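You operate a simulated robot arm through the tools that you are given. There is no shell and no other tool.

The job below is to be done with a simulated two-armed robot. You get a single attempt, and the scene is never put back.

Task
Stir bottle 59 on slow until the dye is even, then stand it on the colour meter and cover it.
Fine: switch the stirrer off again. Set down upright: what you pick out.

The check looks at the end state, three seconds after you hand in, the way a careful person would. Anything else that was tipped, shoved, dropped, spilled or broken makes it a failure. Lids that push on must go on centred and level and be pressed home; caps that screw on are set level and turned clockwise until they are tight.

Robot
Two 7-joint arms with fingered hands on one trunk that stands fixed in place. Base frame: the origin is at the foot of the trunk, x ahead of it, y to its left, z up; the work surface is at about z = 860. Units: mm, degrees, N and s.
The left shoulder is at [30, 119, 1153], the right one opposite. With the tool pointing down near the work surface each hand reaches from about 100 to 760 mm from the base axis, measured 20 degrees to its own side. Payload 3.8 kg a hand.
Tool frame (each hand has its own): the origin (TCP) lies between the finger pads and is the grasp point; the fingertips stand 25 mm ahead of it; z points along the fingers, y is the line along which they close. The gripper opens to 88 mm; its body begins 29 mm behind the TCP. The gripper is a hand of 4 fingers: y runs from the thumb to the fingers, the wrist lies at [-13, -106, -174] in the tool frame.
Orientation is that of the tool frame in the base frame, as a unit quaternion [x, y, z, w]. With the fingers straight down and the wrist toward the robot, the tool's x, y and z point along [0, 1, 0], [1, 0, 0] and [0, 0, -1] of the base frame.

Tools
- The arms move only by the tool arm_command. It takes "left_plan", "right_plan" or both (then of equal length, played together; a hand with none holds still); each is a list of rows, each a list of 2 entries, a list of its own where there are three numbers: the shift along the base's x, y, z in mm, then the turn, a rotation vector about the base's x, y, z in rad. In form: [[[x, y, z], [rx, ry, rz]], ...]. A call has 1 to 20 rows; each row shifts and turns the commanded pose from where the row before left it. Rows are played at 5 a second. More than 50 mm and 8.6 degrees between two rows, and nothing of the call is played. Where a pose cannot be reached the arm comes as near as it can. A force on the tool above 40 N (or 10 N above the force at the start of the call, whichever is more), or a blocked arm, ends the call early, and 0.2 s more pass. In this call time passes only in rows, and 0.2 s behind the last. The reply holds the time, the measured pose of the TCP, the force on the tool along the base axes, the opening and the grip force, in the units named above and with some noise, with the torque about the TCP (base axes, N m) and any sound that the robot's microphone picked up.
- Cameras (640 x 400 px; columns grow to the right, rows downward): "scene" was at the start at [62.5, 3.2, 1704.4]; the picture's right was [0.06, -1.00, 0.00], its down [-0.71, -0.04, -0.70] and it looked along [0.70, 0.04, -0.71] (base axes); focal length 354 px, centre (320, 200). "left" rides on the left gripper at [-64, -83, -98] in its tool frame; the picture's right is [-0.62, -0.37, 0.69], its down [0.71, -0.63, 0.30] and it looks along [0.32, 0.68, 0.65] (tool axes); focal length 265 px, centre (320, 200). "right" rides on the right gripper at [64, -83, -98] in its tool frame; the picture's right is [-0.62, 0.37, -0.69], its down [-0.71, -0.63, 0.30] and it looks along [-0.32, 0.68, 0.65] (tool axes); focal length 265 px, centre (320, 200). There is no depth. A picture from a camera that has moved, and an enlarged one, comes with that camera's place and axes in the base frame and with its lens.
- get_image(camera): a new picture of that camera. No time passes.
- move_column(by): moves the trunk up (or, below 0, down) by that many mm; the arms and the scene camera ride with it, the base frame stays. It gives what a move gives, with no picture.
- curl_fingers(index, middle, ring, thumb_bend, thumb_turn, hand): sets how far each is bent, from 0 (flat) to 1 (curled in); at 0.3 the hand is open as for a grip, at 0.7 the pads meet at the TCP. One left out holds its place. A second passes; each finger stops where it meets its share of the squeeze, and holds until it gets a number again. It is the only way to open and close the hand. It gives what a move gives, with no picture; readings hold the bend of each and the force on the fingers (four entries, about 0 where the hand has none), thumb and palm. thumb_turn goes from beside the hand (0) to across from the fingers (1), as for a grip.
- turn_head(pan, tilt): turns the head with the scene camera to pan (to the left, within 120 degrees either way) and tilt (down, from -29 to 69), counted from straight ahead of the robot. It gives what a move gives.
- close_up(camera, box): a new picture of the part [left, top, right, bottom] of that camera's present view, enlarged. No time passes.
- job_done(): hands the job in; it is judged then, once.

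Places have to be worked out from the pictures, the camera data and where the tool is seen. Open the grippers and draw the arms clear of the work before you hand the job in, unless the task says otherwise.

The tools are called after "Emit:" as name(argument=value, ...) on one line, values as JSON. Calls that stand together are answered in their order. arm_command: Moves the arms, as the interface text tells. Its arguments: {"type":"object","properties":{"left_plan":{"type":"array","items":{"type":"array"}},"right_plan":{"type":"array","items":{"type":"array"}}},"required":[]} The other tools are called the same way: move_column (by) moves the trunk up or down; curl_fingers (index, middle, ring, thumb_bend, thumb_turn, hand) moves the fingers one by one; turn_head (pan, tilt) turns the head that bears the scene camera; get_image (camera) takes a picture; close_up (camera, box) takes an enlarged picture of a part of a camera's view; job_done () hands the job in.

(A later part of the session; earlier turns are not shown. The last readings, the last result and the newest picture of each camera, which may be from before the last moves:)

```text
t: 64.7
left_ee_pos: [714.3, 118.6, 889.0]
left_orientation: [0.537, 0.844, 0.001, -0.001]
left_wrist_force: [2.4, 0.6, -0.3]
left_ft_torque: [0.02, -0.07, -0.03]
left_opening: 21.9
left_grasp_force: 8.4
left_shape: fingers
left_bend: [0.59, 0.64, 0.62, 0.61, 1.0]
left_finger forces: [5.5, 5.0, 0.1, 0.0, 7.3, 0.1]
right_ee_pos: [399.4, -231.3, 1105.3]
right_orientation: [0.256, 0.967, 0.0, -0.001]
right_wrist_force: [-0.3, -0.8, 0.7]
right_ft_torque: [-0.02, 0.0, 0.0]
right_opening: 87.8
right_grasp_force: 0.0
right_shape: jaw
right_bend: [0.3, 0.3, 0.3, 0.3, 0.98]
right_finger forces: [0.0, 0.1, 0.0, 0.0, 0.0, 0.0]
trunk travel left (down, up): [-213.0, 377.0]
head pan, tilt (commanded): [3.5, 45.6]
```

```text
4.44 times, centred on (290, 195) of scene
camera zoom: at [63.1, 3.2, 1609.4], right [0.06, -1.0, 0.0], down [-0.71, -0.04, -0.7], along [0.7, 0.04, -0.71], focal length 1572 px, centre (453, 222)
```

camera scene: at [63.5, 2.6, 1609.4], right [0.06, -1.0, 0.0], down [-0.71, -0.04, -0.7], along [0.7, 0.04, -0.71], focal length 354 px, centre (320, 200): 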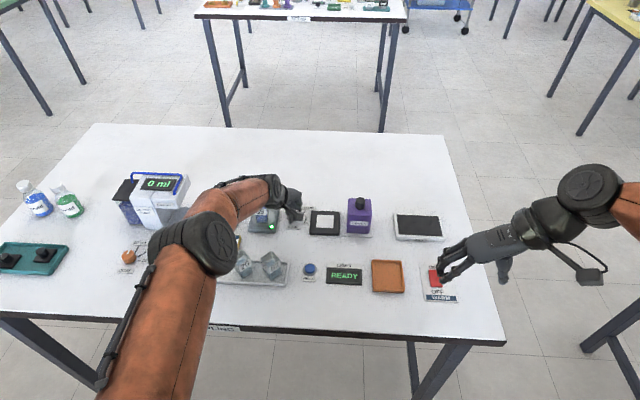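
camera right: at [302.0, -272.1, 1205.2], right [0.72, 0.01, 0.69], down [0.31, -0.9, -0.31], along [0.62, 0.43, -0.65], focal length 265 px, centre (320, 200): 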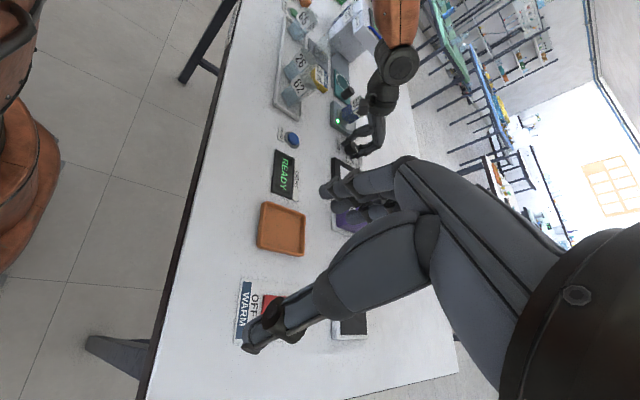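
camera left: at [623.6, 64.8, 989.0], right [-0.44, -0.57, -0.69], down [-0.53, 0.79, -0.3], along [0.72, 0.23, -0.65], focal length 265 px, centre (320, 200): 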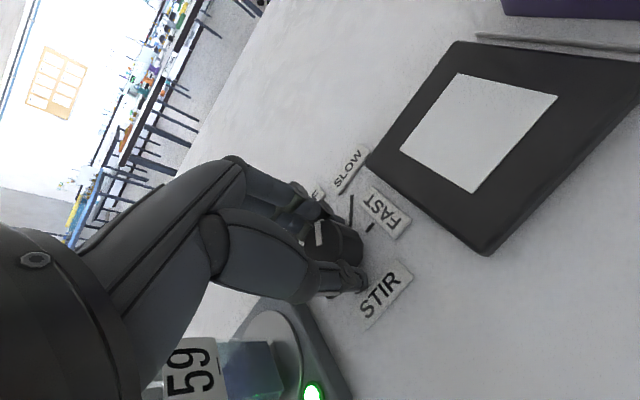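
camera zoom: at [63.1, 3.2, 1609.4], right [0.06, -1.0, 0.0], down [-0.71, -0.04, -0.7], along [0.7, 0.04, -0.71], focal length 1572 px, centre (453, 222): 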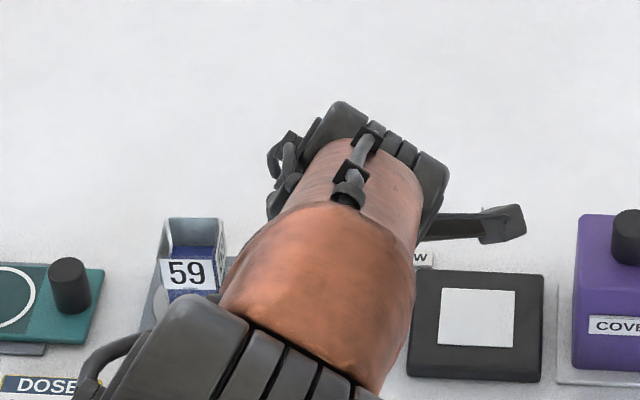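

The lamp is out, the pointer is at OFF, and the liquid is an even dark blue. I let go of the knob and rise straight up.

Emit:
curl_fingers(hand="left", index=0.42, middle=0.42, ring=0.42, thumb_bend=0.42)

Emit:
arm_command(left_plan=[[[0, 0, 10], [0, 0, 0]], [[0, 0, 20], [0, 0, 0]], [[0, 0, 25], [0, 0, 0]], [[0, 0, 25], [0, 0, 0]], [[0, 0, 25], [0, 0, -0.1]], [[0, 0, 20], [0, 0, -0.1]], [[0, 0, 0], [0, 0, 0]]])

Emit:
get_image(camera="left")

Emit:
close_up(camera="right", box=[320, 80, 400, 140])

Emit:
close_up(camera="scene", box=[230, 150, 350, 240])

```text
t: 65.7
left_ee_pos: [715.0, 119.3, 891.1]
left_orientation: [0.537, 0.843, 0.0, 0.0]
left_wrist_force: [-0.3, -0.3, -0.2]
left_ft_torque: [0.0, -0.01, -0.02]
left_opening: 58.4
left_grasp_force: 0.2
left_shape: fingers
left_bend: [0.42, 0.42, 0.42, 0.42, 0.99]
left_finger forces: [0.1, 0.0, 0.2, 0.0, 0.0, 0.0]
right_ee_pos: [399.0, -232.0, 1106.2]
right_orientation: [0.257, 0.967, 0.0, 0.0]
right_wrist_force: [-0.8, -0.2, 0.5]
right_ft_torque: [-0.03, 0.03, 0.03]
right_opening: 87.8
right_grasp_force: 0.1
right_shape: jaw
right_bend: [0.3, 0.3, 0.3, 0.3, 0.98]
right_finger forces: [0.0, 0.0, 0.0, 0.0, 0.1, 0.1]
trunk travel left (down, up): [-213.0, 377.0]
head pan, tilt (commanded): [3.5, 45.6]
```

```text
t: 67.3
left_ee_pos: [714.0, 117.2, 1015.4]
left_orientation: [0.619, 0.785, 0.0, 0.0]
left_wrist_force: [-0.8, -1.0, -0.8]
left_ft_torque: [0.01, 0.0, 0.03]
left_opening: 58.6
left_grasp_force: 0.0
left_shape: fingers
left_bend: [0.42, 0.42, 0.42, 0.42, 0.99]
left_finger forces: [0.1, 0.0, 0.0, 0.0, 0.1, 0.1]
right_ee_pos: [399.3, -231.6, 1106.7]
right_orientation: [0.256, 0.967, -0.001, -0.001]
right_wrist_force: [0.5, 0.3, 0.8]
right_ft_torque: [0.0, -0.01, 0.0]
right_opening: 87.7
right_grasp_force: 0.1
right_shape: jaw
right_bend: [0.3, 0.3, 0.3, 0.3, 0.98]
right_finger forces: [0.1, 0.0, 0.1, 0.0, 0.0, 0.0]
trunk travel left (down, up): [-213.0, 377.0]
head pan, tilt (commanded): [3.5, 45.6]
```

```text
taken
camera left: at [646.7, 35.4, 1114.8], right [-0.21, -0.69, -0.69], down [-0.78, 0.55, -0.3], along [0.59, 0.47, -0.65], focal length 265 px, centre (320, 200)
```

left: 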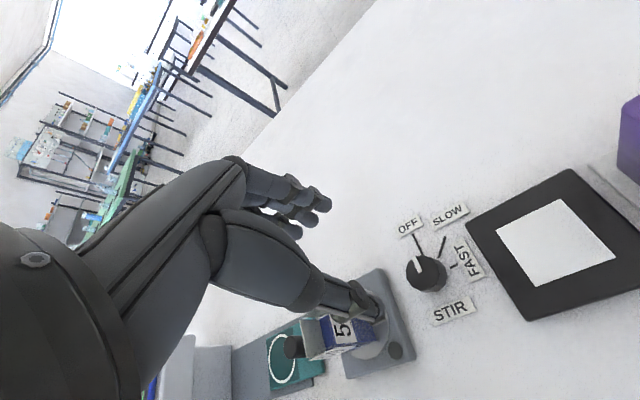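

```text
6.67 times, centred on (360, 110) of right
camera zoom: at [301.6, -272.1, 1205.2], right [0.72, 0.01, 0.69], down [0.31, -0.9, -0.3], along [0.62, 0.43, -0.65], focal length 1769 px, centre (53, 800)
```

zoom: 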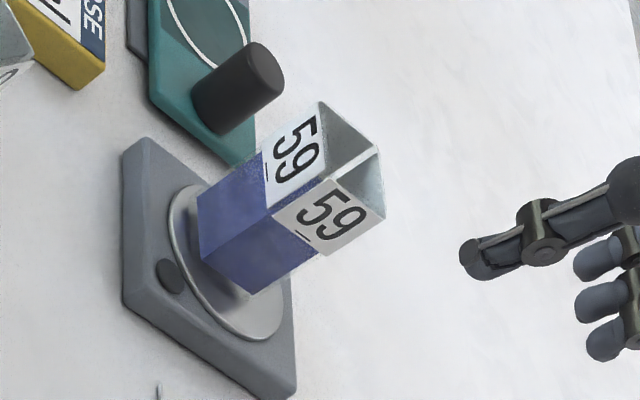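

```text
4.44 times, centred on (290, 195) of scene
camera zoom: at [62.9, 2.7, 1609.4], right [0.06, -1.0, 0.0], down [-0.71, -0.04, -0.7], along [0.7, 0.04, -0.71], focal length 1572 px, centre (453, 222)
```

zoom: 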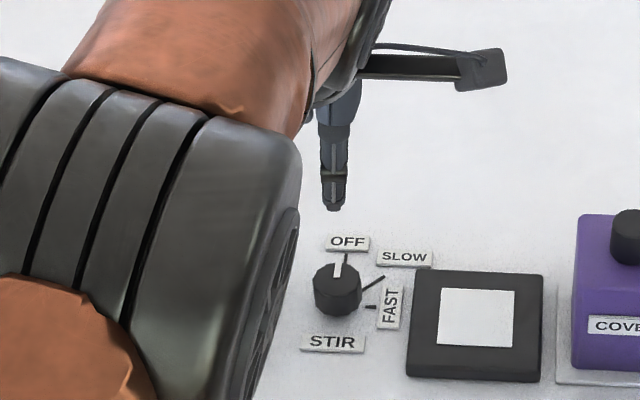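

The knob stands at OFF and bottle 59 is evenly coloured. I go back over the bottle with the hand straight.

Emit:
arm_command(left_plan=[[[-4, 16, 0], [0, 0, -0.06]], [[-4, 16, 0], [0, 0, -0.06]], [[-4, 16, 0], [0, 0, -0.06]], [[-4, 16, 0], [0, 0, -0.055]], [[-2, 12, 0], [0, 0, 0]], [[0, 0, 0], [0, 0, 0]]])

Emit:
get_image(camera="left")

Emit:
close_up(camera="left", box=[360, 140, 520, 340])

Emit:
close_up(camera="scene", box=[230, 150, 350, 240])

Emit:
close_up(camera="right", box=[320, 70, 400, 140])

```text
t: 68.7
left_ee_pos: [697.1, 193.6, 1015.4]
left_orientation: [0.707, 0.707, -0.001, 0.0]
left_wrist_force: [-0.3, 1.0, 0.3]
left_ft_torque: [0.01, 0.03, 0.02]
left_opening: 58.4
left_grasp_force: 0.1
left_shape: fingers
left_bend: [0.42, 0.42, 0.42, 0.42, 0.99]
left_finger forces: [0.0, 0.0, 0.0, 0.0, 0.0, 0.1]
right_ee_pos: [399.6, -230.4, 1107.2]
right_orientation: [0.256, 0.967, 0.0, 0.0]
right_wrist_force: [0.4, 0.5, 0.1]
right_ft_torque: [-0.02, 0.02, -0.01]
right_opening: 87.5
right_grasp_force: 0.1
right_shape: jaw
right_bend: [0.3, 0.3, 0.3, 0.3, 0.98]
right_finger forces: [0.0, 0.1, 0.0, 0.0, 0.1, 0.0]
trunk travel left (down, up): [-213.0, 377.0]
head pan, tilt (commanded): [3.5, 45.6]
```

```text
taken
camera left: at [612.7, 129.2, 1113.9], right [-0.37, -0.62, -0.69], down [-0.63, 0.71, -0.3], along [0.68, 0.32, -0.65], focal length 265 px, centre (320, 200)
```

left: 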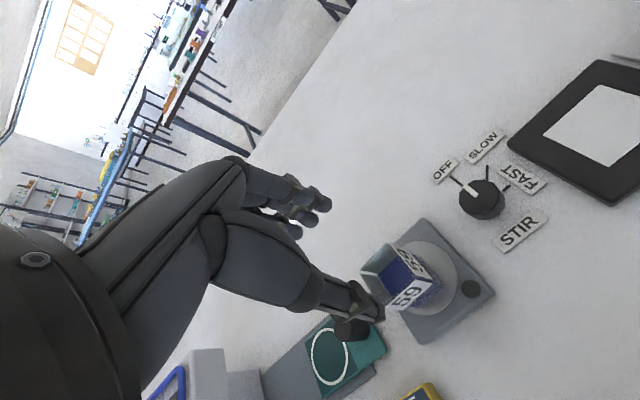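

```text
2.00 times, centred on (440, 240) of left
camera zoom: at [612.7, 129.2, 1113.9], right [-0.37, -0.62, -0.69], down [-0.63, 0.71, -0.3], along [0.68, 0.32, -0.65], focal length 531 px, centre (80, 120)
```

zoom: 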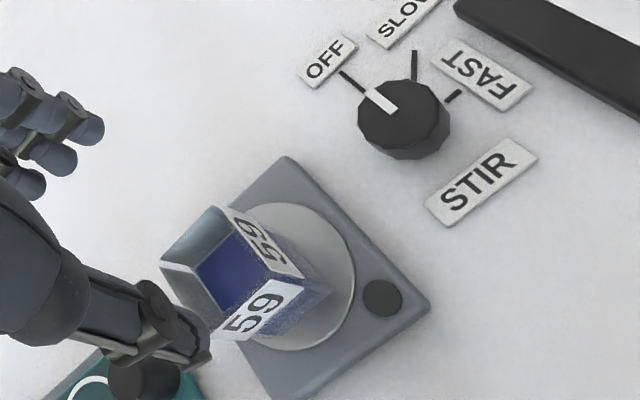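

```text
4.44 times, centred on (290, 195) of scene
camera zoom: at [62.6, 2.9, 1609.4], right [0.06, -1.0, 0.0], down [-0.71, -0.04, -0.7], along [0.7, 0.04, -0.71], focal length 1572 px, centre (453, 222)
```

zoom: 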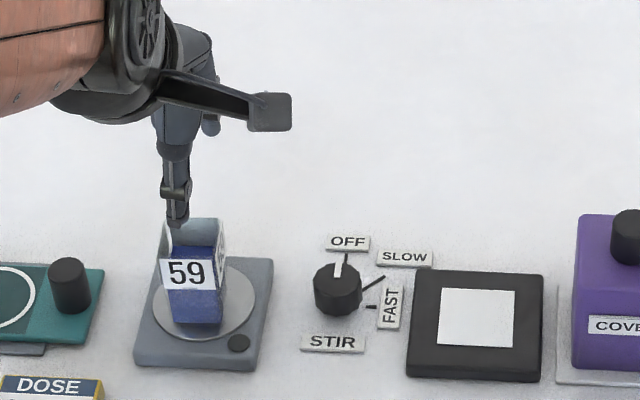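

```text
5.71 times, centred on (360, 105) of right
camera zoom: at [301.4, -272.0, 1205.4], right [0.72, 0.01, 0.69], down [0.31, -0.9, -0.3], along [0.62, 0.43, -0.65], focal length 1517 px, centre (91, 743)
```

zoom: 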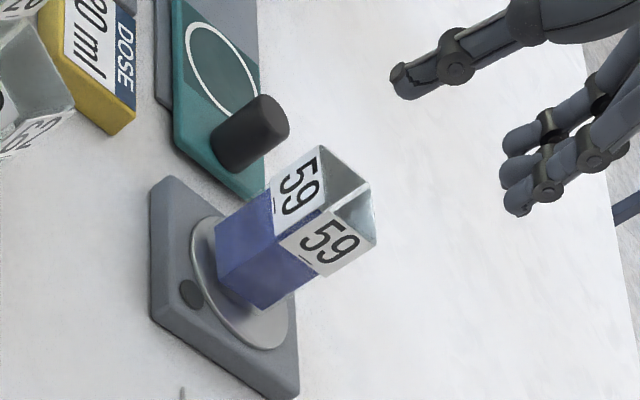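

The knob clearly points at OFF. I zoom in to fix the bottle's exact spot on the disc before re-gripping.

Emit:
close_up(camera="scene", box=[252, 196, 300, 226])

Emit:
close_up(camera="left", box=[375, 210, 475, 310])

```text
13.33 times, centred on (276, 211) of scene
camera zoom: at [62.6, 2.9, 1609.4], right [0.06, -1.0, 0.0], down [-0.71, -0.04, -0.7], along [0.7, 0.04, -0.71], focal length 4715 px, centre (907, 53)
```

zoom: 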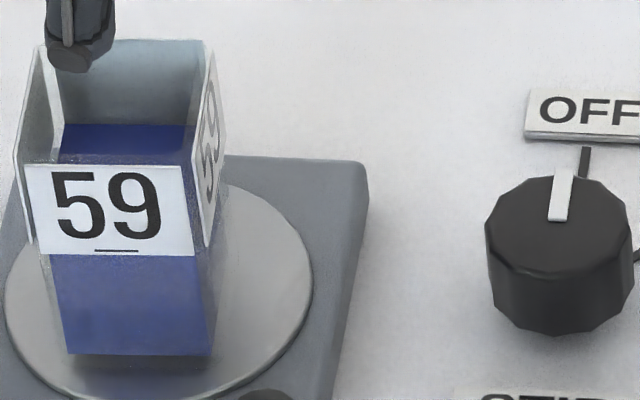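

```text
4.00 times, centred on (425, 260) of left
camera zoom: at [612.7, 129.2, 1113.9], right [-0.37, -0.62, -0.69], down [-0.63, 0.71, -0.3], along [0.68, 0.32, -0.65], focal length 1062 px, centre (-100, -40)
```

zoom: 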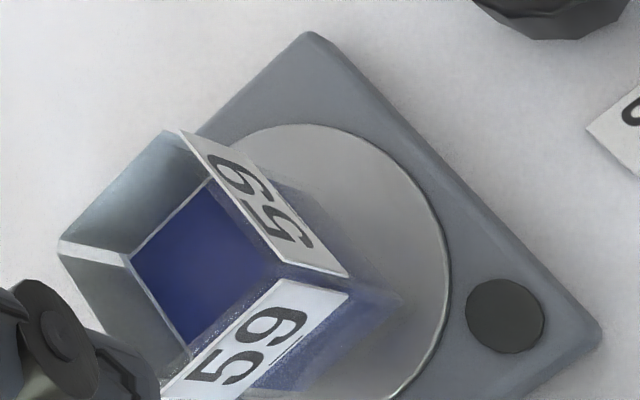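

The bottle sits centred on the disc but about 6-8 mm to the +y side of the present TCP. I shift the hand +6 mm in y and go down around it to z ≈ 915, checking midway.

Emit:
arm_command(left_plan=[[[0, 6, -12], [0, 0, 0]], [[0, 0, -18], [0, 0, 0]], [[0, 0, -18], [0, 0, 0]], [[0, 0, -12], [0, 0, 0]], [[0, 0, 0], [0, 0, 0]]])

Emit:
close_up(camera="left", box=[250, 160, 430, 340])

Emit:
close_up(camera="scene", box=[245, 180, 305, 226])

Emit:
close_up(camera="right", box=[320, 70, 400, 140])

```text
t: 69.9
left_ee_pos: [695.2, 201.8, 954.5]
left_orientation: [0.706, 0.708, -0.001, -0.001]
left_wrist_force: [0.3, -0.2, -0.3]
left_ft_torque: [-0.04, -0.01, -0.03]
left_opening: 58.6
left_grasp_force: 0.0
left_shape: fingers
left_bend: [0.42, 0.42, 0.42, 0.42, 0.99]
left_finger forces: [0.1, 0.0, 0.0, 0.0, 0.0, 0.0]
right_ee_pos: [400.2, -230.4, 1105.5]
right_orientation: [0.256, 0.967, 0.0, 0.0]
right_wrist_force: [-0.6, 0.9, 0.2]
right_ft_torque: [-0.01, 0.0, -0.01]
right_opening: 87.8
right_grasp_force: 0.0
right_shape: jaw
right_bend: [0.3, 0.3, 0.3, 0.3, 0.98]
right_finger forces: [0.0, 0.1, 0.0, 0.0, 0.0, 0.0]
trunk travel left (down, up): [-213.0, 377.0]
head pan, tilt (commanded): [3.5, 45.6]
```

```text
2.22 times, centred on (340, 250) of left
camera zoom: at [610.8, 137.2, 1054.0], right [-0.37, -0.62, -0.69], down [-0.63, 0.71, -0.3], along [0.68, 0.33, -0.65], focal length 590 px, centre (276, 89)
```

zoom: 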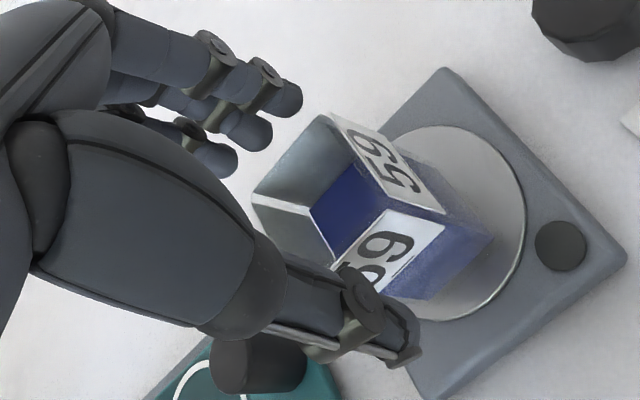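

```text
8.70 times, centred on (275, 203) of scene
camera zoom: at [62.6, 3.0, 1609.4], right [0.06, -1.0, 0.0], down [-0.71, -0.04, -0.7], along [0.7, 0.04, -0.71], focal length 3075 px, centre (711, 174)
```

zoom: 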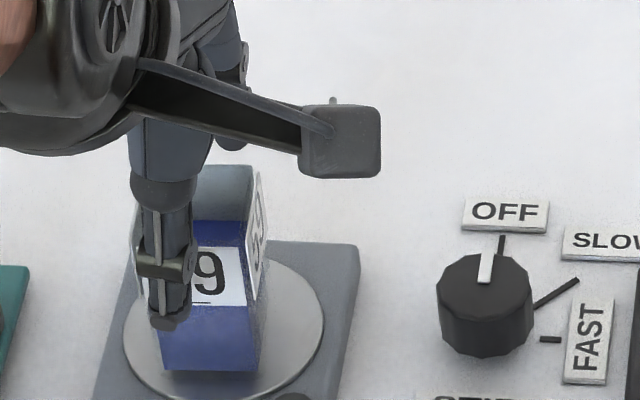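

```text
5.71 times, centred on (360, 105) of right
camera zoom: at [301.4, -271.9, 1205.4], right [0.72, 0.01, 0.69], down [0.31, -0.9, -0.3], along [0.62, 0.43, -0.65], focal length 1517 px, centre (91, 743)
```

zoom: 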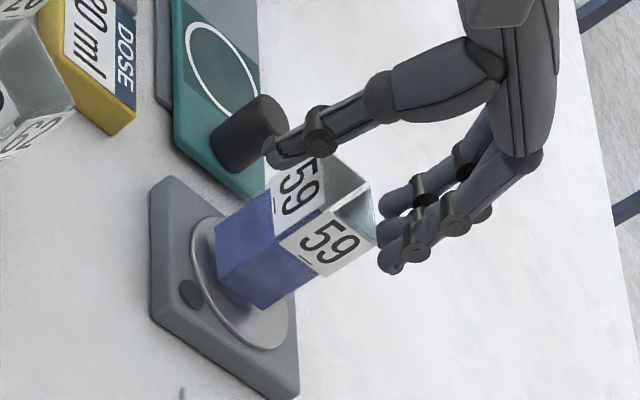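

Seen from the right, thumb and fingers straddle the bottle well; it lies about 2.5 mm further in x. I correct by +2 mm and lower to z ≈ 915.

Emit:
arm_command(left_plan=[[[2, 0, -8], [0, 0, 0]], [[0, 0, -11], [0, 0, 0]], [[0, 0, -11], [0, 0, 0]], [[0, 0, -9], [0, 0, 0]], [[0, 0, 0], [0, 0, 0]]])

Emit:
close_up(camera="right", box=[320, 70, 400, 140])

Emit:
close_up(camera="left", box=[250, 160, 430, 340])

```text
t: 71.1
left_ee_pos: [697.6, 202.2, 916.4]
left_orientation: [0.706, 0.709, 0.0, -0.001]
left_wrist_force: [-0.5, -0.3, 0.2]
left_ft_torque: [0.01, 0.02, 0.01]
left_opening: 58.5
left_grasp_force: 0.1
left_shape: fingers
left_bend: [0.42, 0.42, 0.42, 0.42, 0.99]
left_finger forces: [0.0, 0.0, 0.0, 0.0, 0.1, 0.1]
right_ee_pos: [399.1, -232.0, 1105.3]
right_orientation: [0.256, 0.967, 0.001, 0.0]
right_wrist_force: [-0.2, 0.3, 0.0]
right_ft_torque: [-0.01, 0.02, 0.0]
right_opening: 87.8
right_grasp_force: 0.1
right_shape: jaw
right_bend: [0.3, 0.3, 0.3, 0.3, 0.98]
right_finger forces: [0.0, 0.0, 0.1, 0.1, 0.1, 0.1]
trunk travel left (down, up): [-213.0, 377.0]
head pan, tilt (commanded): [3.5, 45.6]
```

```text
5.71 times, centred on (360, 105) of right
camera zoom: at [301.4, -271.9, 1205.4], right [0.72, 0.01, 0.69], down [0.31, -0.9, -0.3], along [0.62, 0.43, -0.65], focal length 1517 px, centre (91, 743)
```

zoom: 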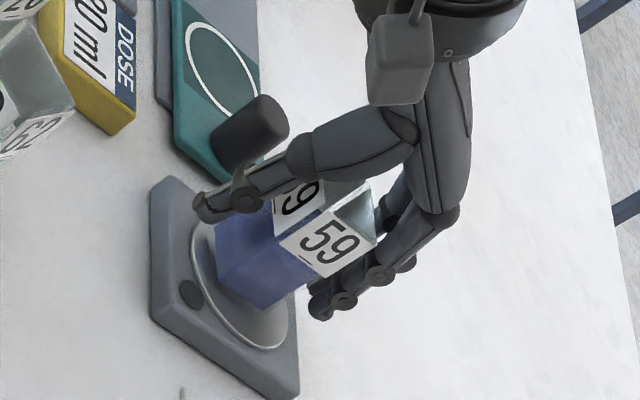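

```text
2.22 times, centred on (340, 250) of left
camera zoom: at [612.2, 136.8, 1015.2], right [-0.37, -0.62, -0.69], down [-0.63, 0.71, -0.3], along [0.68, 0.33, -0.65], focal length 590 px, centre (276, 89)
```

zoom: 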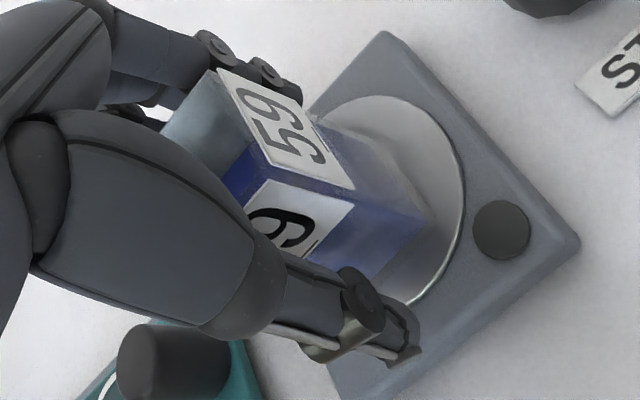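

The hand surrounds bottle 59 with no contact. I close on it in stages as before.

Emit:
curl_fingers(hand="left", index=0.52, middle=0.52, ring=0.52, thumb_bend=0.52)

Emit:
curl_fingers(hand="left", index=0.56, middle=0.56, ring=0.56, thumb_bend=0.56)

Emit:
close_up(camera="left", box=[250, 160, 430, 340])

Emit:
close_up(camera="right", box=[320, 70, 400, 140])

```text
t: 72.1
left_ee_pos: [696.6, 200.9, 914.7]
left_orientation: [0.706, 0.708, 0.0, 0.001]
left_wrist_force: [0.1, -0.3, -0.5]
left_ft_torque: [0.04, 0.02, -0.01]
left_opening: 38.0
left_grasp_force: 0.0
left_shape: fingers
left_bend: [0.52, 0.52, 0.52, 0.52, 1.0]
left_finger forces: [0.0, 0.1, 0.0, 0.0, 0.1, 0.0]
right_ee_pos: [398.4, -232.0, 1106.6]
right_orientation: [0.257, 0.966, 0.0, -0.001]
right_wrist_force: [1.0, -0.7, -0.3]
right_ft_torque: [-0.02, 0.0, -0.03]
right_opening: 87.7
right_grasp_force: 0.1
right_shape: jaw
right_bend: [0.3, 0.3, 0.3, 0.3, 0.98]
right_finger forces: [0.1, 0.0, 0.1, 0.0, 0.1, 0.0]
trunk travel left (down, up): [-213.0, 377.0]
head pan, tilt (commanded): [3.5, 45.6]
```

```text
t: 73.1
left_ee_pos: [695.7, 200.9, 915.5]
left_orientation: [0.706, 0.708, 0.0, 0.0]
left_wrist_force: [0.5, 0.5, -0.6]
left_ft_torque: [0.01, 0.01, 0.02]
left_opening: 30.5
left_grasp_force: 0.9
left_shape: fingers
left_bend: [0.55, 0.55, 0.56, 0.55, 1.0]
left_finger forces: [0.5, 0.3, 0.0, 0.1, 0.7, 0.1]
right_ee_pos: [399.8, -230.8, 1105.7]
right_orientation: [0.256, 0.967, -0.001, -0.001]
right_wrist_force: [0.3, -0.6, 0.4]
right_ft_torque: [-0.01, 0.03, 0.0]
right_opening: 87.7
right_grasp_force: 0.1
right_shape: jaw
right_bend: [0.3, 0.3, 0.3, 0.3, 0.98]
right_finger forces: [0.0, 0.0, 0.0, 0.0, 0.0, 0.1]
trunk travel left (down, up): [-213.0, 377.0]
head pan, tilt (commanded): [3.5, 45.6]
```

```text
2.22 times, centred on (340, 250) of left
camera zoom: at [612.3, 136.8, 1015.4], right [-0.37, -0.62, -0.69], down [-0.63, 0.71, -0.3], along [0.68, 0.33, -0.65], focal length 590 px, centre (276, 89)
```

zoom: 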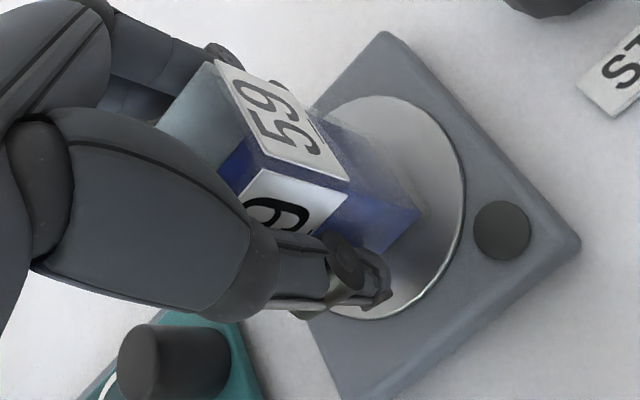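

```text
5.71 times, centred on (360, 105) of right
camera zoom: at [301.5, -271.9, 1205.4], right [0.72, 0.01, 0.69], down [0.31, -0.9, -0.3], along [0.62, 0.43, -0.65], focal length 1517 px, centre (91, 743)
```

zoom: 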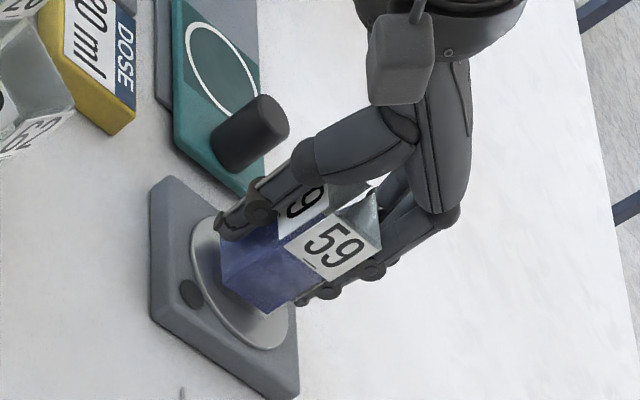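

Both sides touch lightly at 30.5 mm. I tighten to the same hold as before.

Emit:
curl_fingers(hand="left", index=0.62, middle=0.63, ring=0.64, thumb_bend=0.62)

Emit:
close_up(camera="left", box=[250, 160, 430, 340])

Emit:
close_up(camera="right", box=[320, 70, 400, 140])

Emit:
get_image(camera="scene")

```text
t: 74.1
left_ee_pos: [696.5, 202.2, 917.1]
left_orientation: [0.706, 0.708, 0.0, 0.0]
left_wrist_force: [-0.8, 0.1, -0.4]
left_ft_torque: [-0.01, -0.04, 0.03]
left_opening: 28.4
left_grasp_force: 5.8
left_shape: fingers
left_bend: [0.57, 0.59, 0.64, 0.55, 1.0]
left_finger forces: [2.6, 3.1, 0.1, 0.1, 5.7, 0.1]
right_ee_pos: [398.4, -231.4, 1105.9]
right_orientation: [0.257, 0.967, 0.0, 0.001]
right_wrist_force: [0.1, -0.1, 0.0]
right_ft_torque: [-0.02, 0.02, 0.0]
right_opening: 88.0
right_grasp_force: 0.1
right_shape: jaw
right_bend: [0.3, 0.3, 0.3, 0.3, 0.98]
right_finger forces: [0.0, 0.0, 0.1, 0.1, 0.1, 0.0]
trunk travel left (down, up): [-213.0, 377.0]
head pan, tilt (commanded): [3.5, 45.6]
```

```text
2.22 times, centred on (340, 250) of left
camera zoom: at [612.3, 136.8, 1015.4], right [-0.37, -0.62, -0.69], down [-0.63, 0.71, -0.3], along [0.68, 0.33, -0.65], focal length 590 px, centre (276, 89)
```

zoom: 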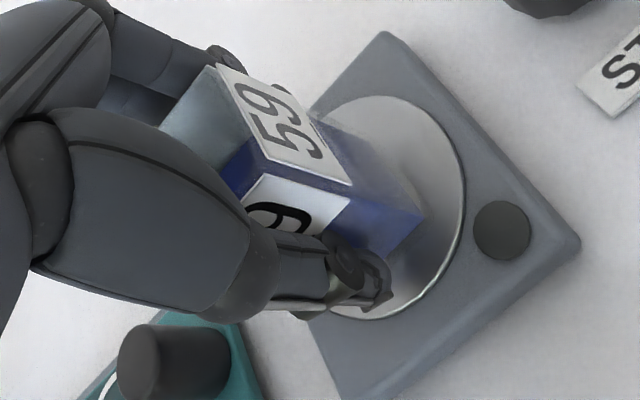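

```text
5.71 times, centred on (360, 105) of right
camera zoom: at [301.5, -271.9, 1205.4], right [0.72, 0.01, 0.69], down [0.31, -0.9, -0.3], along [0.62, 0.43, -0.65], focal length 1517 px, centre (91, 743)
```

zoom: 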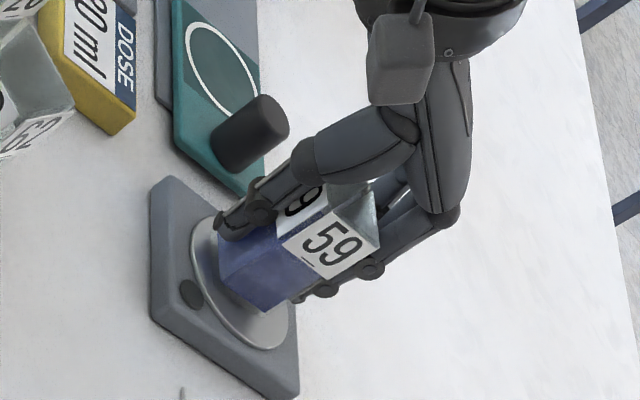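

```text
taken
camera scene: at [62.6, 3.0, 1609.4], right [0.06, -1.0, 0.0], down [-0.71, -0.04, -0.7], along [0.7, 0.04, -0.71], focal length 354 px, centre (320, 200)
```

scene: 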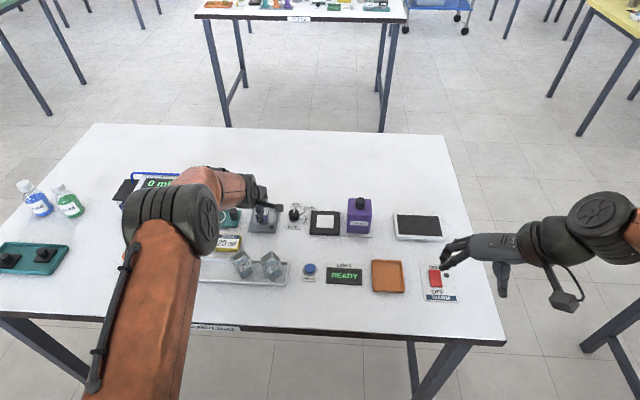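

Index, middle and thumb hold the bottle at about 6 N while the ring finger passes beside it. I ease the ring back, firm the other two slightly and lift a few mm as a test.

Emit:
curl_fingers(hand="left", index=0.65, middle=0.65, ring=0.54, thumb_bend=0.64)

Emit:
arm_command(left_plan=[[[0, 0, 3], [0, 0, 0]], [[0, 0, 4], [0, 0, 0]], [[0, 0, 4], [0, 0, 0]], [[0, 0, 4], [0, 0, 0]], [[0, 0, 0], [0, 0, 0]]])

Emit:
close_up(camera="left", box=[250, 160, 430, 340])

Emit:
close_up(camera="right", box=[320, 70, 400, 140])

```text
t: 75.1
left_ee_pos: [696.5, 202.4, 915.5]
left_orientation: [0.707, 0.707, 0.0, 0.0]
left_wrist_force: [0.1, -0.2, -0.2]
left_ft_torque: [0.03, -0.01, -0.04]
left_opening: 28.2
left_grasp_force: 7.8
left_shape: fingers
left_bend: [0.58, 0.6, 0.54, 0.55, 1.0]
left_finger forces: [3.7, 3.8, 0.0, 0.0, 7.6, 0.0]
right_ee_pos: [398.4, -230.5, 1105.1]
right_orientation: [0.256, 0.967, -0.001, -0.001]
right_wrist_force: [-0.5, -0.1, 0.1]
right_ft_torque: [0.0, 0.02, 0.01]
right_opening: 87.9
right_grasp_force: 0.1
right_shape: jaw
right_bend: [0.3, 0.3, 0.3, 0.3, 0.98]
right_finger forces: [0.0, 0.0, 0.1, 0.1, 0.1, 0.0]
trunk travel left (down, up): [-213.0, 377.0]
head pan, tilt (commanded): [3.5, 45.6]
```

```text
t: 76.3
left_ee_pos: [697.3, 201.3, 930.5]
left_orientation: [0.707, 0.707, -0.001, -0.001]
left_wrist_force: [-0.3, 0.0, 0.3]
left_ft_torque: [0.0, -0.02, 0.01]
left_opening: 28.0
left_grasp_force: 7.3
left_shape: fingers
left_bend: [0.58, 0.6, 0.54, 0.55, 1.0]
left_finger forces: [3.7, 3.7, 0.0, 0.0, 7.4, 0.0]
right_ee_pos: [399.9, -230.9, 1106.3]
right_orientation: [0.256, 0.967, 0.0, 0.0]
right_wrist_force: [0.5, -0.5, -0.9]
right_ft_torque: [0.0, 0.01, -0.03]
right_opening: 87.8
right_grasp_force: 0.0
right_shape: jaw
right_bend: [0.3, 0.3, 0.3, 0.3, 0.98]
right_finger forces: [0.1, 0.1, 0.0, 0.0, 0.0, 0.1]
trunk travel left (down, up): [-213.0, 377.0]
head pan, tilt (commanded): [3.5, 45.6]
```

```text
2.22 times, centred on (340, 250) of left
camera zoom: at [613.8, 135.2, 1030.9], right [-0.37, -0.62, -0.69], down [-0.63, 0.71, -0.3], along [0.68, 0.33, -0.65], focal length 590 px, centre (276, 89)
```

zoom: 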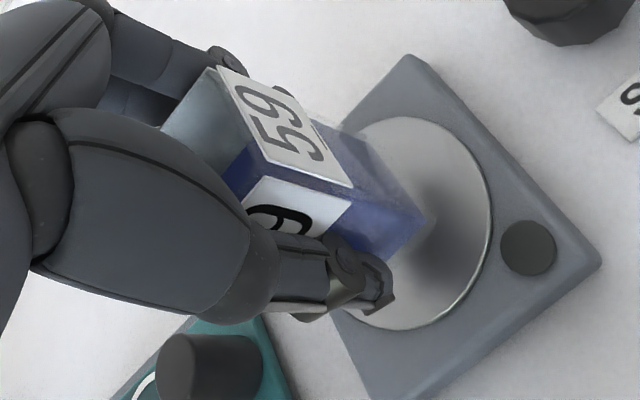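

```text
5.71 times, centred on (360, 105) of right
camera zoom: at [301.5, -271.9, 1205.4], right [0.72, 0.01, 0.69], down [0.31, -0.9, -0.3], along [0.62, 0.43, -0.65], focal length 1517 px, centre (91, 743)
```

zoom: 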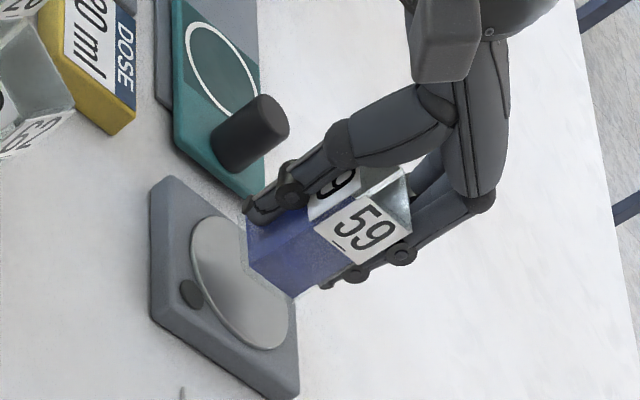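

Bottle 59 hangs upright from a firm grip. I lift it to about z 1000 and carry it across toward the meter at modest speed.

Emit:
arm_command(left_plan=[[[0, 0, 8], [0, 0, 0]], [[0, 0, 15], [0, 0, 0]], [[0, 0, 15], [0, 0, 0]], [[0, 0, 15], [0, 0, 0]], [[0, 0, 12], [0, 0, 0]], [[0, -8, 4], [0, 0, 0]], [[0, -16, 0], [0, 0, 0]], [[-1, -22, 0], [0, 0, 0]], [[-1, -22, 0], [0, 0, 0]], [[-1, -22, 0], [0, 0, 0]], [[-1, -22, 0], [0, 0, 0]], [[0, -22, 0], [0, 0, 0]], [[0, -20, 0], [0, 0, 0]], [[0, -14, 0], [0, 0, 0]], [[0, -8, 0], [0, 0, 0]], [[0, 0, 0], [0, 0, 0]]])

Emit:
get_image(camera="left")

Emit:
get_image(camera="scene")

Emit:
close_up(camera="scene", box=[270, 170, 390, 250])

Emit:
get_image(camera="right")

```text
t: 79.7
left_ee_pos: [694.3, 25.8, 1000.2]
left_orientation: [0.707, 0.708, 0.0, 0.001]
left_wrist_force: [0.4, -0.1, 0.3]
left_ft_torque: [0.01, -0.04, 0.01]
left_opening: 28.0
left_grasp_force: 7.3
left_shape: fingers
left_bend: [0.58, 0.6, 0.54, 0.55, 1.0]
left_finger forces: [3.8, 3.7, 0.1, 0.0, 7.4, 0.0]
right_ee_pos: [398.5, -230.1, 1105.7]
right_orientation: [0.257, 0.966, 0.001, 0.0]
right_wrist_force: [0.3, 0.2, 0.0]
right_ft_torque: [-0.02, -0.01, 0.02]
right_opening: 87.9
right_grasp_force: 0.0
right_shape: jaw
right_bend: [0.3, 0.3, 0.3, 0.3, 0.98]
right_finger forces: [0.0, 0.0, 0.0, 0.0, 0.1, 0.0]
trunk travel left (down, up): [-213.0, 377.0]
head pan, tilt (commanded): [3.5, 45.6]
```

```text
taken
camera left: at [610.7, -39.5, 1099.5], right [-0.37, -0.62, -0.69], down [-0.63, 0.71, -0.3], along [0.68, 0.33, -0.65], focal length 265 px, centre (320, 200)
```

left: 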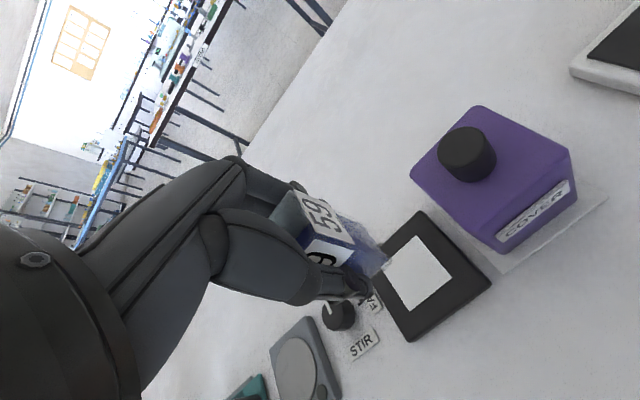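

```text
taken
camera scene: at [62.7, 3.0, 1609.4], right [0.06, -1.0, 0.0], down [-0.71, -0.04, -0.7], along [0.7, 0.04, -0.71], focal length 354 px, centre (320, 200)
```

scene: 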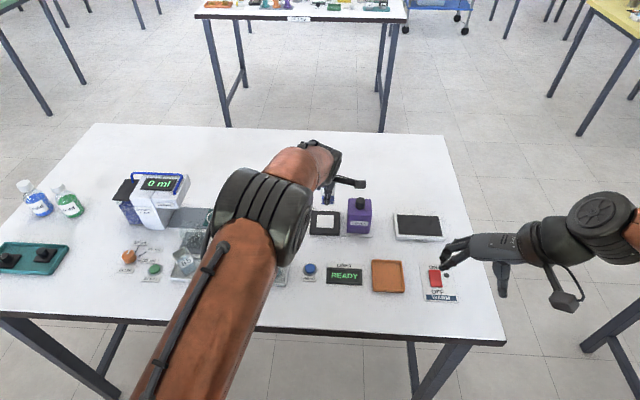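

```text
5.00 times, centred on (330, 210) of scene
camera zoom: at [62.7, 3.0, 1609.4], right [0.06, -1.0, 0.0], down [-0.71, -0.04, -0.7], along [0.7, 0.04, -0.71], focal length 1768 px, centre (270, 150)
```

zoom: 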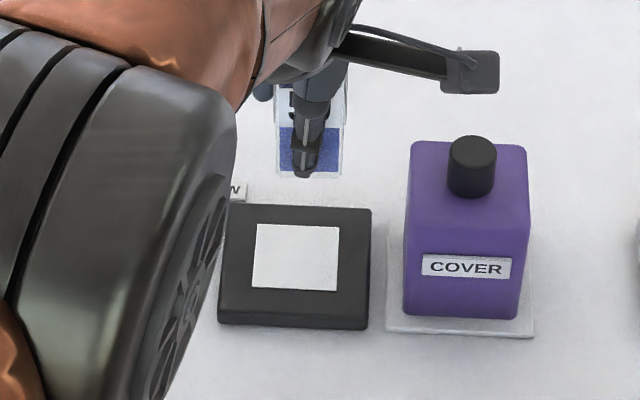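

```text
taken
camera right: at [301.5, -271.9, 1205.4], right [0.72, 0.01, 0.69], down [0.31, -0.9, -0.3], along [0.62, 0.43, -0.65], focal length 265 px, centre (320, 200)
```

right: 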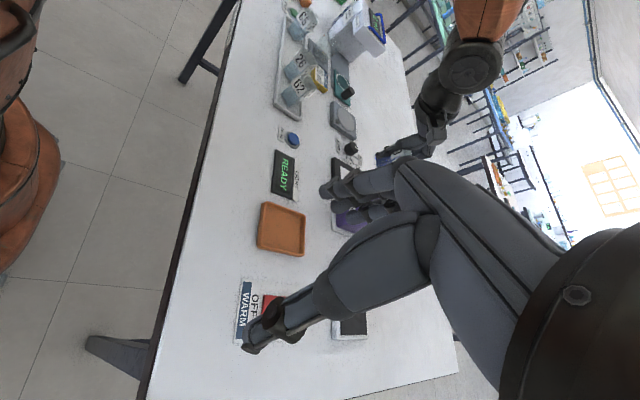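

The bottle is above the meter. I lower it until its base is about 10 mm over the window and compare base and window in close-ups.

Emit:
arm_command(left_plan=[[[0, 0, -10], [0, 0, 0]], [[0, 0, -18], [0, 0, 0]], [[0, 0, -18], [0, 0, 0]], [[0, 0, -18], [0, 0, 0]], [[0, 0, -10], [0, 0, 0]], [[0, 0, 0], [0, 0, 0]]])

Emit:
close_up(camera="left", box=[290, 180, 450, 320])

Emit:
close_up(camera="scene", box=[300, 190, 360, 240])

Emit:
close_up(camera="right", box=[320, 130, 400, 190])

```text
t: 81.1
left_ee_pos: [695.3, 24.0, 925.6]
left_orientation: [0.707, 0.707, 0.0, 0.001]
left_wrist_force: [0.0, -0.1, -0.2]
left_ft_torque: [-0.02, -0.03, 0.03]
left_opening: 27.9
left_grasp_force: 7.5
left_shape: fingers
left_bend: [0.58, 0.6, 0.54, 0.55, 1.0]
left_finger forces: [3.7, 3.8, 0.1, 0.0, 7.4, 0.0]
right_ee_pos: [398.9, -231.6, 1107.2]
right_orientation: [0.256, 0.967, 0.001, 0.001]
right_wrist_force: [0.2, -0.8, -0.6]
right_ft_torque: [-0.03, -0.01, -0.04]
right_opening: 87.5
right_grasp_force: 0.1
right_shape: jaw
right_bend: [0.3, 0.3, 0.3, 0.3, 0.98]
right_finger forces: [0.0, 0.1, 0.0, 0.0, 0.1, 0.0]
trunk travel left (down, up): [-213.0, 377.0]
head pan, tilt (commanded): [3.5, 45.6]
```

```text
2.86 times, centred on (370, 250) of left
camera zoom: at [611.1, -40.7, 1025.0], right [-0.37, -0.62, -0.69], down [-0.63, 0.71, -0.3], along [0.68, 0.33, -0.65], focal length 758 px, centre (177, 57)
```

zoom: 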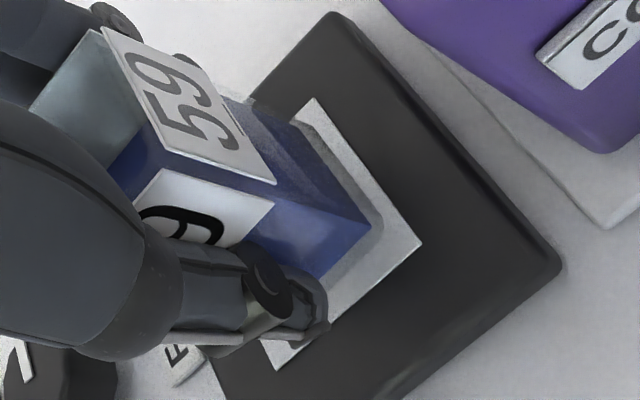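

```text
8.00 times, centred on (330, 215) of scene
camera zoom: at [62.7, 2.9, 1609.4], right [0.06, -1.0, 0.0], down [-0.71, -0.04, -0.7], along [0.7, 0.04, -0.71], focal length 2829 px, centre (240, 80)
```

zoom: 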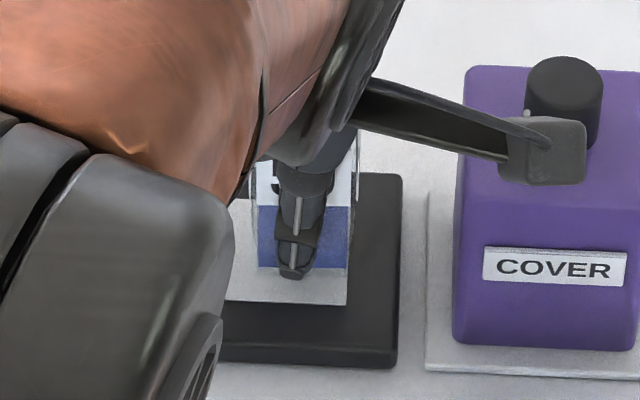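

```text
6.67 times, centred on (360, 160) of right
camera zoom: at [301.5, -271.9, 1205.4], right [0.72, 0.01, 0.69], down [0.31, -0.9, -0.3], along [0.62, 0.43, -0.65], focal length 1769 px, centre (53, 467)
```

zoom: 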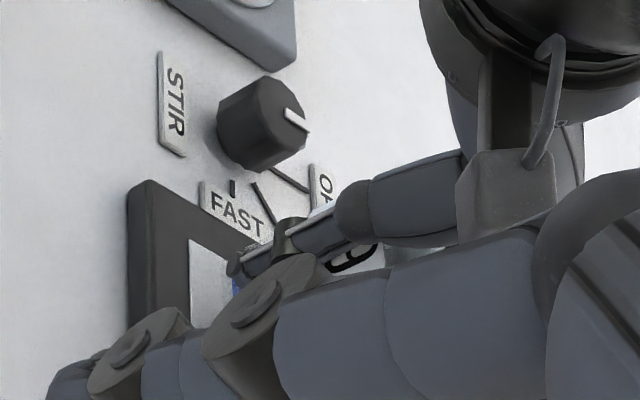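

In the scene view the bottle's right side lies almost over the window's right edge, so it must go about 5 mm to +y. I make that shift at this height and look again.

Emit:
arm_command(left_plan=[[[0.5, 2.5, 0], [0, 0, 0]], [[0.5, 2.5, 0], [0, 0, 0]], [[0, 0, 0], [0, 0, 0]]])

Emit:
close_up(camera="scene", box=[312, 205, 348, 232])

Emit:
close_up(camera="left", box=[290, 180, 450, 320])

```text
t: 81.9
left_ee_pos: [695.4, 29.8, 925.1]
left_orientation: [0.706, 0.708, 0.0, 0.0]
left_wrist_force: [0.7, 0.0, -0.1]
left_ft_torque: [-0.01, 0.02, 0.01]
left_opening: 28.2
left_grasp_force: 7.5
left_shape: fingers
left_bend: [0.58, 0.6, 0.54, 0.55, 1.0]
left_finger forces: [3.8, 3.7, 0.1, 0.0, 7.3, 0.1]
right_ee_pos: [399.9, -230.8, 1106.2]
right_orientation: [0.257, 0.967, 0.0, 0.0]
right_wrist_force: [-0.4, -0.1, 0.1]
right_ft_torque: [0.02, 0.01, -0.01]
right_opening: 87.9
right_grasp_force: 0.1
right_shape: jaw
right_bend: [0.3, 0.3, 0.3, 0.3, 0.98]
right_finger forces: [0.0, 0.1, 0.1, 0.0, 0.0, 0.0]
trunk travel left (down, up): [-213.0, 377.0]
head pan, tilt (commanded): [3.5, 45.6]
```

```text
14.81 times, centred on (330, 218) of scene
camera zoom: at [62.6, 2.8, 1609.4], right [0.06, -1.0, 0.0], down [-0.71, -0.04, -0.7], along [0.7, 0.04, -0.71], focal length 5239 px, centre (172, -74)
```

zoom: 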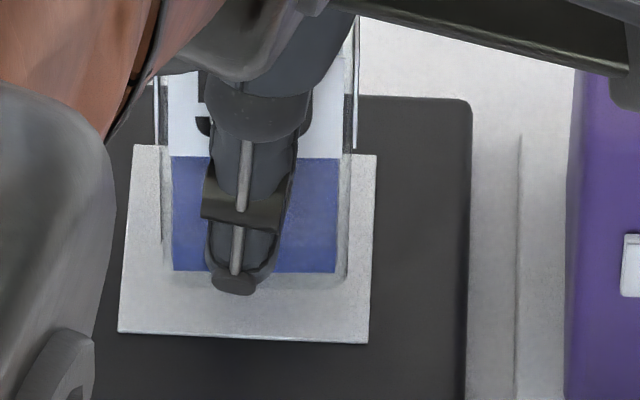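

```text
2.86 times, centred on (370, 250) of left
camera zoom: at [611.4, -34.8, 1024.8], right [-0.37, -0.62, -0.69], down [-0.63, 0.71, -0.3], along [0.68, 0.33, -0.65], focal length 758 px, centre (177, 57)
```

zoom: 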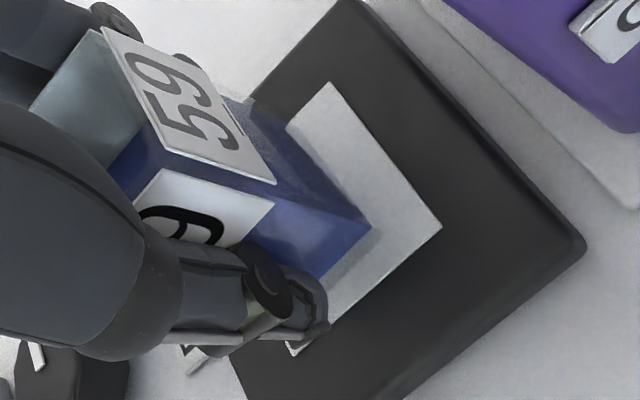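

The bottle base now sits inside the window outline in both views, within about 2 mm of centre. I nudge slightly and lower in small steps, watching the vertical force.

Emit:
arm_command(left_plan=[[[1.2, 0.5, -3], [0, 0, 0]], [[0, 0, -3], [0, 0, 0]], [[0, 0, 0], [0, 0, 0]]])

Emit:
arm_command(left_plan=[[[0, 0, -1.5], [0, 0, 0]], [[0, 0, -1.5], [0, 0, 0]], [[0, 0, 0], [0, 0, 0]]])

Emit:
close_up(camera="scene", box=[312, 205, 348, 232])

```text
t: 82.7
left_ee_pos: [696.5, 29.7, 920.5]
left_orientation: [0.706, 0.708, 0.0, 0.0]
left_wrist_force: [-0.1, 0.0, -0.9]
left_ft_torque: [-0.01, 0.04, -0.01]
left_opening: 28.1
left_grasp_force: 7.2
left_shape: fingers
left_bend: [0.58, 0.6, 0.54, 0.55, 1.0]
left_finger forces: [3.8, 3.7, 0.0, 0.0, 7.4, 0.0]
right_ee_pos: [398.6, -230.1, 1106.4]
right_orientation: [0.257, 0.966, 0.0, 0.0]
right_wrist_force: [-0.8, 0.6, -0.2]
right_ft_torque: [-0.03, -0.02, 0.02]
right_opening: 87.6
right_grasp_force: 0.0
right_shape: jaw
right_bend: [0.3, 0.3, 0.3, 0.3, 0.98]
right_finger forces: [0.0, 0.0, 0.1, 0.1, 0.0, 0.1]
trunk travel left (down, up): [-213.0, 377.0]
head pan, tilt (commanded): [3.5, 45.6]
```

```text
t: 83.5
left_ee_pos: [697.2, 30.7, 916.0]
left_orientation: [0.707, 0.707, 0.001, 0.0]
left_wrist_force: [-0.6, -0.1, -1.0]
left_ft_torque: [-0.03, -0.01, -0.03]
left_opening: 27.8
left_grasp_force: 7.2
left_shape: fingers
left_bend: [0.58, 0.6, 0.54, 0.55, 1.0]
left_finger forces: [3.8, 3.7, 0.0, 0.0, 7.4, 0.0]
right_ee_pos: [399.4, -231.9, 1105.4]
right_orientation: [0.256, 0.967, 0.0, 0.0]
right_wrist_force: [-0.4, -0.3, -0.5]
right_ft_torque: [0.01, -0.05, -0.02]
right_opening: 87.6
right_grasp_force: 0.1
right_shape: jaw
right_bend: [0.3, 0.3, 0.3, 0.3, 0.98]
right_finger forces: [0.0, 0.0, 0.0, 0.1, 0.0, 0.1]
trunk travel left (down, up): [-213.0, 377.0]
head pan, tilt (commanded): [3.5, 45.6]
```

```text
14.81 times, centred on (330, 218) of scene
camera zoom: at [62.6, 2.9, 1609.4], right [0.06, -1.0, 0.0], down [-0.71, -0.04, -0.7], along [0.7, 0.04, -0.71], focal length 5239 px, centre (172, -74)
```

zoom: 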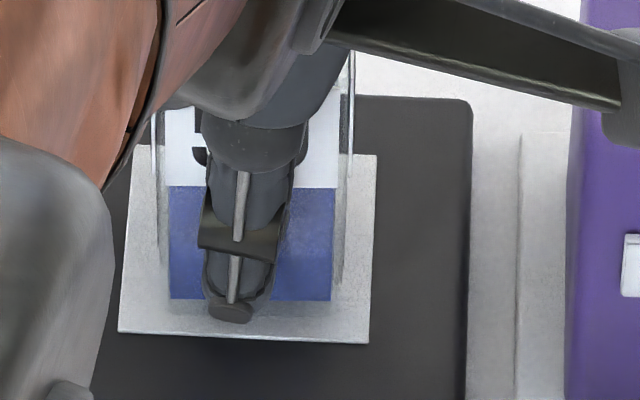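

The base is a few mm above the window and about 1 mm off centre each way. I correct by (+1.2, +0.8) and continue down gently.

Emit:
arm_command(left_plan=[[[1.2, 0.8, 0], [0, 0, 0]], [[0, 0, -1.2], [0, 0, 0]], [[0, 0, -1.2], [0, 0, 0]], [[0, 0, 0], [0, 0, 0]]])

Emit:
arm_command(left_plan=[[[0, 0, -1.2], [0, 0, 0]], [[0, 0, -0.8], [0, 0, 0]], [[0, 0, 0], [0, 0, 0]]])

Emit:
close_up(camera="scene", box=[312, 205, 348, 232])

```text
t: 84.5
left_ee_pos: [696.7, 30.6, 915.0]
left_orientation: [0.706, 0.708, -0.001, 0.001]
left_wrist_force: [0.2, 0.6, 0.0]
left_ft_torque: [0.05, -0.03, -0.01]
left_opening: 28.0
left_grasp_force: 6.9
left_shape: fingers
left_bend: [0.58, 0.6, 0.54, 0.55, 1.0]
left_finger forces: [3.7, 3.7, 0.1, 0.1, 7.4, 0.1]
right_ee_pos: [398.9, -231.8, 1107.2]
right_orientation: [0.256, 0.967, 0.0, 0.0]
right_wrist_force: [-0.6, -0.9, -0.3]
right_ft_torque: [0.0, 0.01, 0.01]
right_opening: 87.7
right_grasp_force: 0.1
right_shape: jaw
right_bend: [0.3, 0.3, 0.3, 0.3, 0.98]
right_finger forces: [0.1, 0.0, 0.0, 0.0, 0.1, 0.0]
trunk travel left (down, up): [-213.0, 377.0]
head pan, tilt (commanded): [3.5, 45.6]
```

```text
t: 85.3
left_ee_pos: [697.7, 31.4, 912.8]
left_orientation: [0.707, 0.708, 0.0, 0.0]
left_wrist_force: [0.9, -0.1, -0.5]
left_ft_torque: [-0.02, 0.02, 0.02]
left_opening: 27.9
left_grasp_force: 7.3
left_shape: fingers
left_bend: [0.58, 0.6, 0.54, 0.55, 1.0]
left_finger forces: [3.8, 3.6, 0.0, 0.0, 7.4, 0.0]
right_ee_pos: [399.6, -231.2, 1106.2]
right_orientation: [0.256, 0.967, 0.0, 0.0]
right_wrist_force: [0.1, 0.0, -0.1]
right_ft_torque: [-0.01, -0.01, -0.04]
right_opening: 87.7
right_grasp_force: 0.1
right_shape: jaw
right_bend: [0.3, 0.3, 0.3, 0.3, 0.98]
right_finger forces: [0.1, 0.1, 0.0, 0.0, 0.0, 0.0]
trunk travel left (down, up): [-213.0, 377.0]
head pan, tilt (commanded): [3.5, 45.6]
```

```text
14.81 times, centred on (330, 218) of scene
camera zoom: at [62.6, 2.9, 1609.4], right [0.06, -1.0, 0.0], down [-0.71, -0.04, -0.7], along [0.7, 0.04, -0.71], focal length 5239 px, centre (172, -74)
```

zoom: 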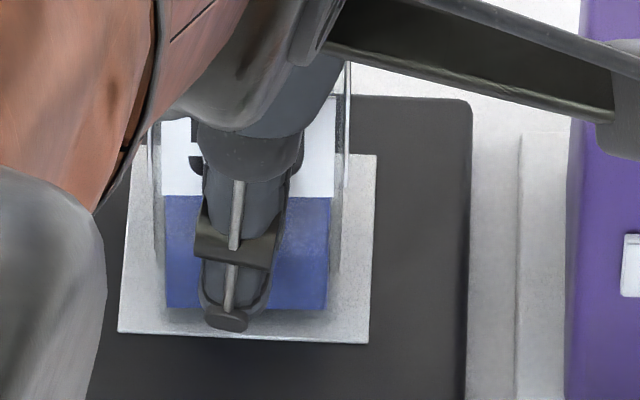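

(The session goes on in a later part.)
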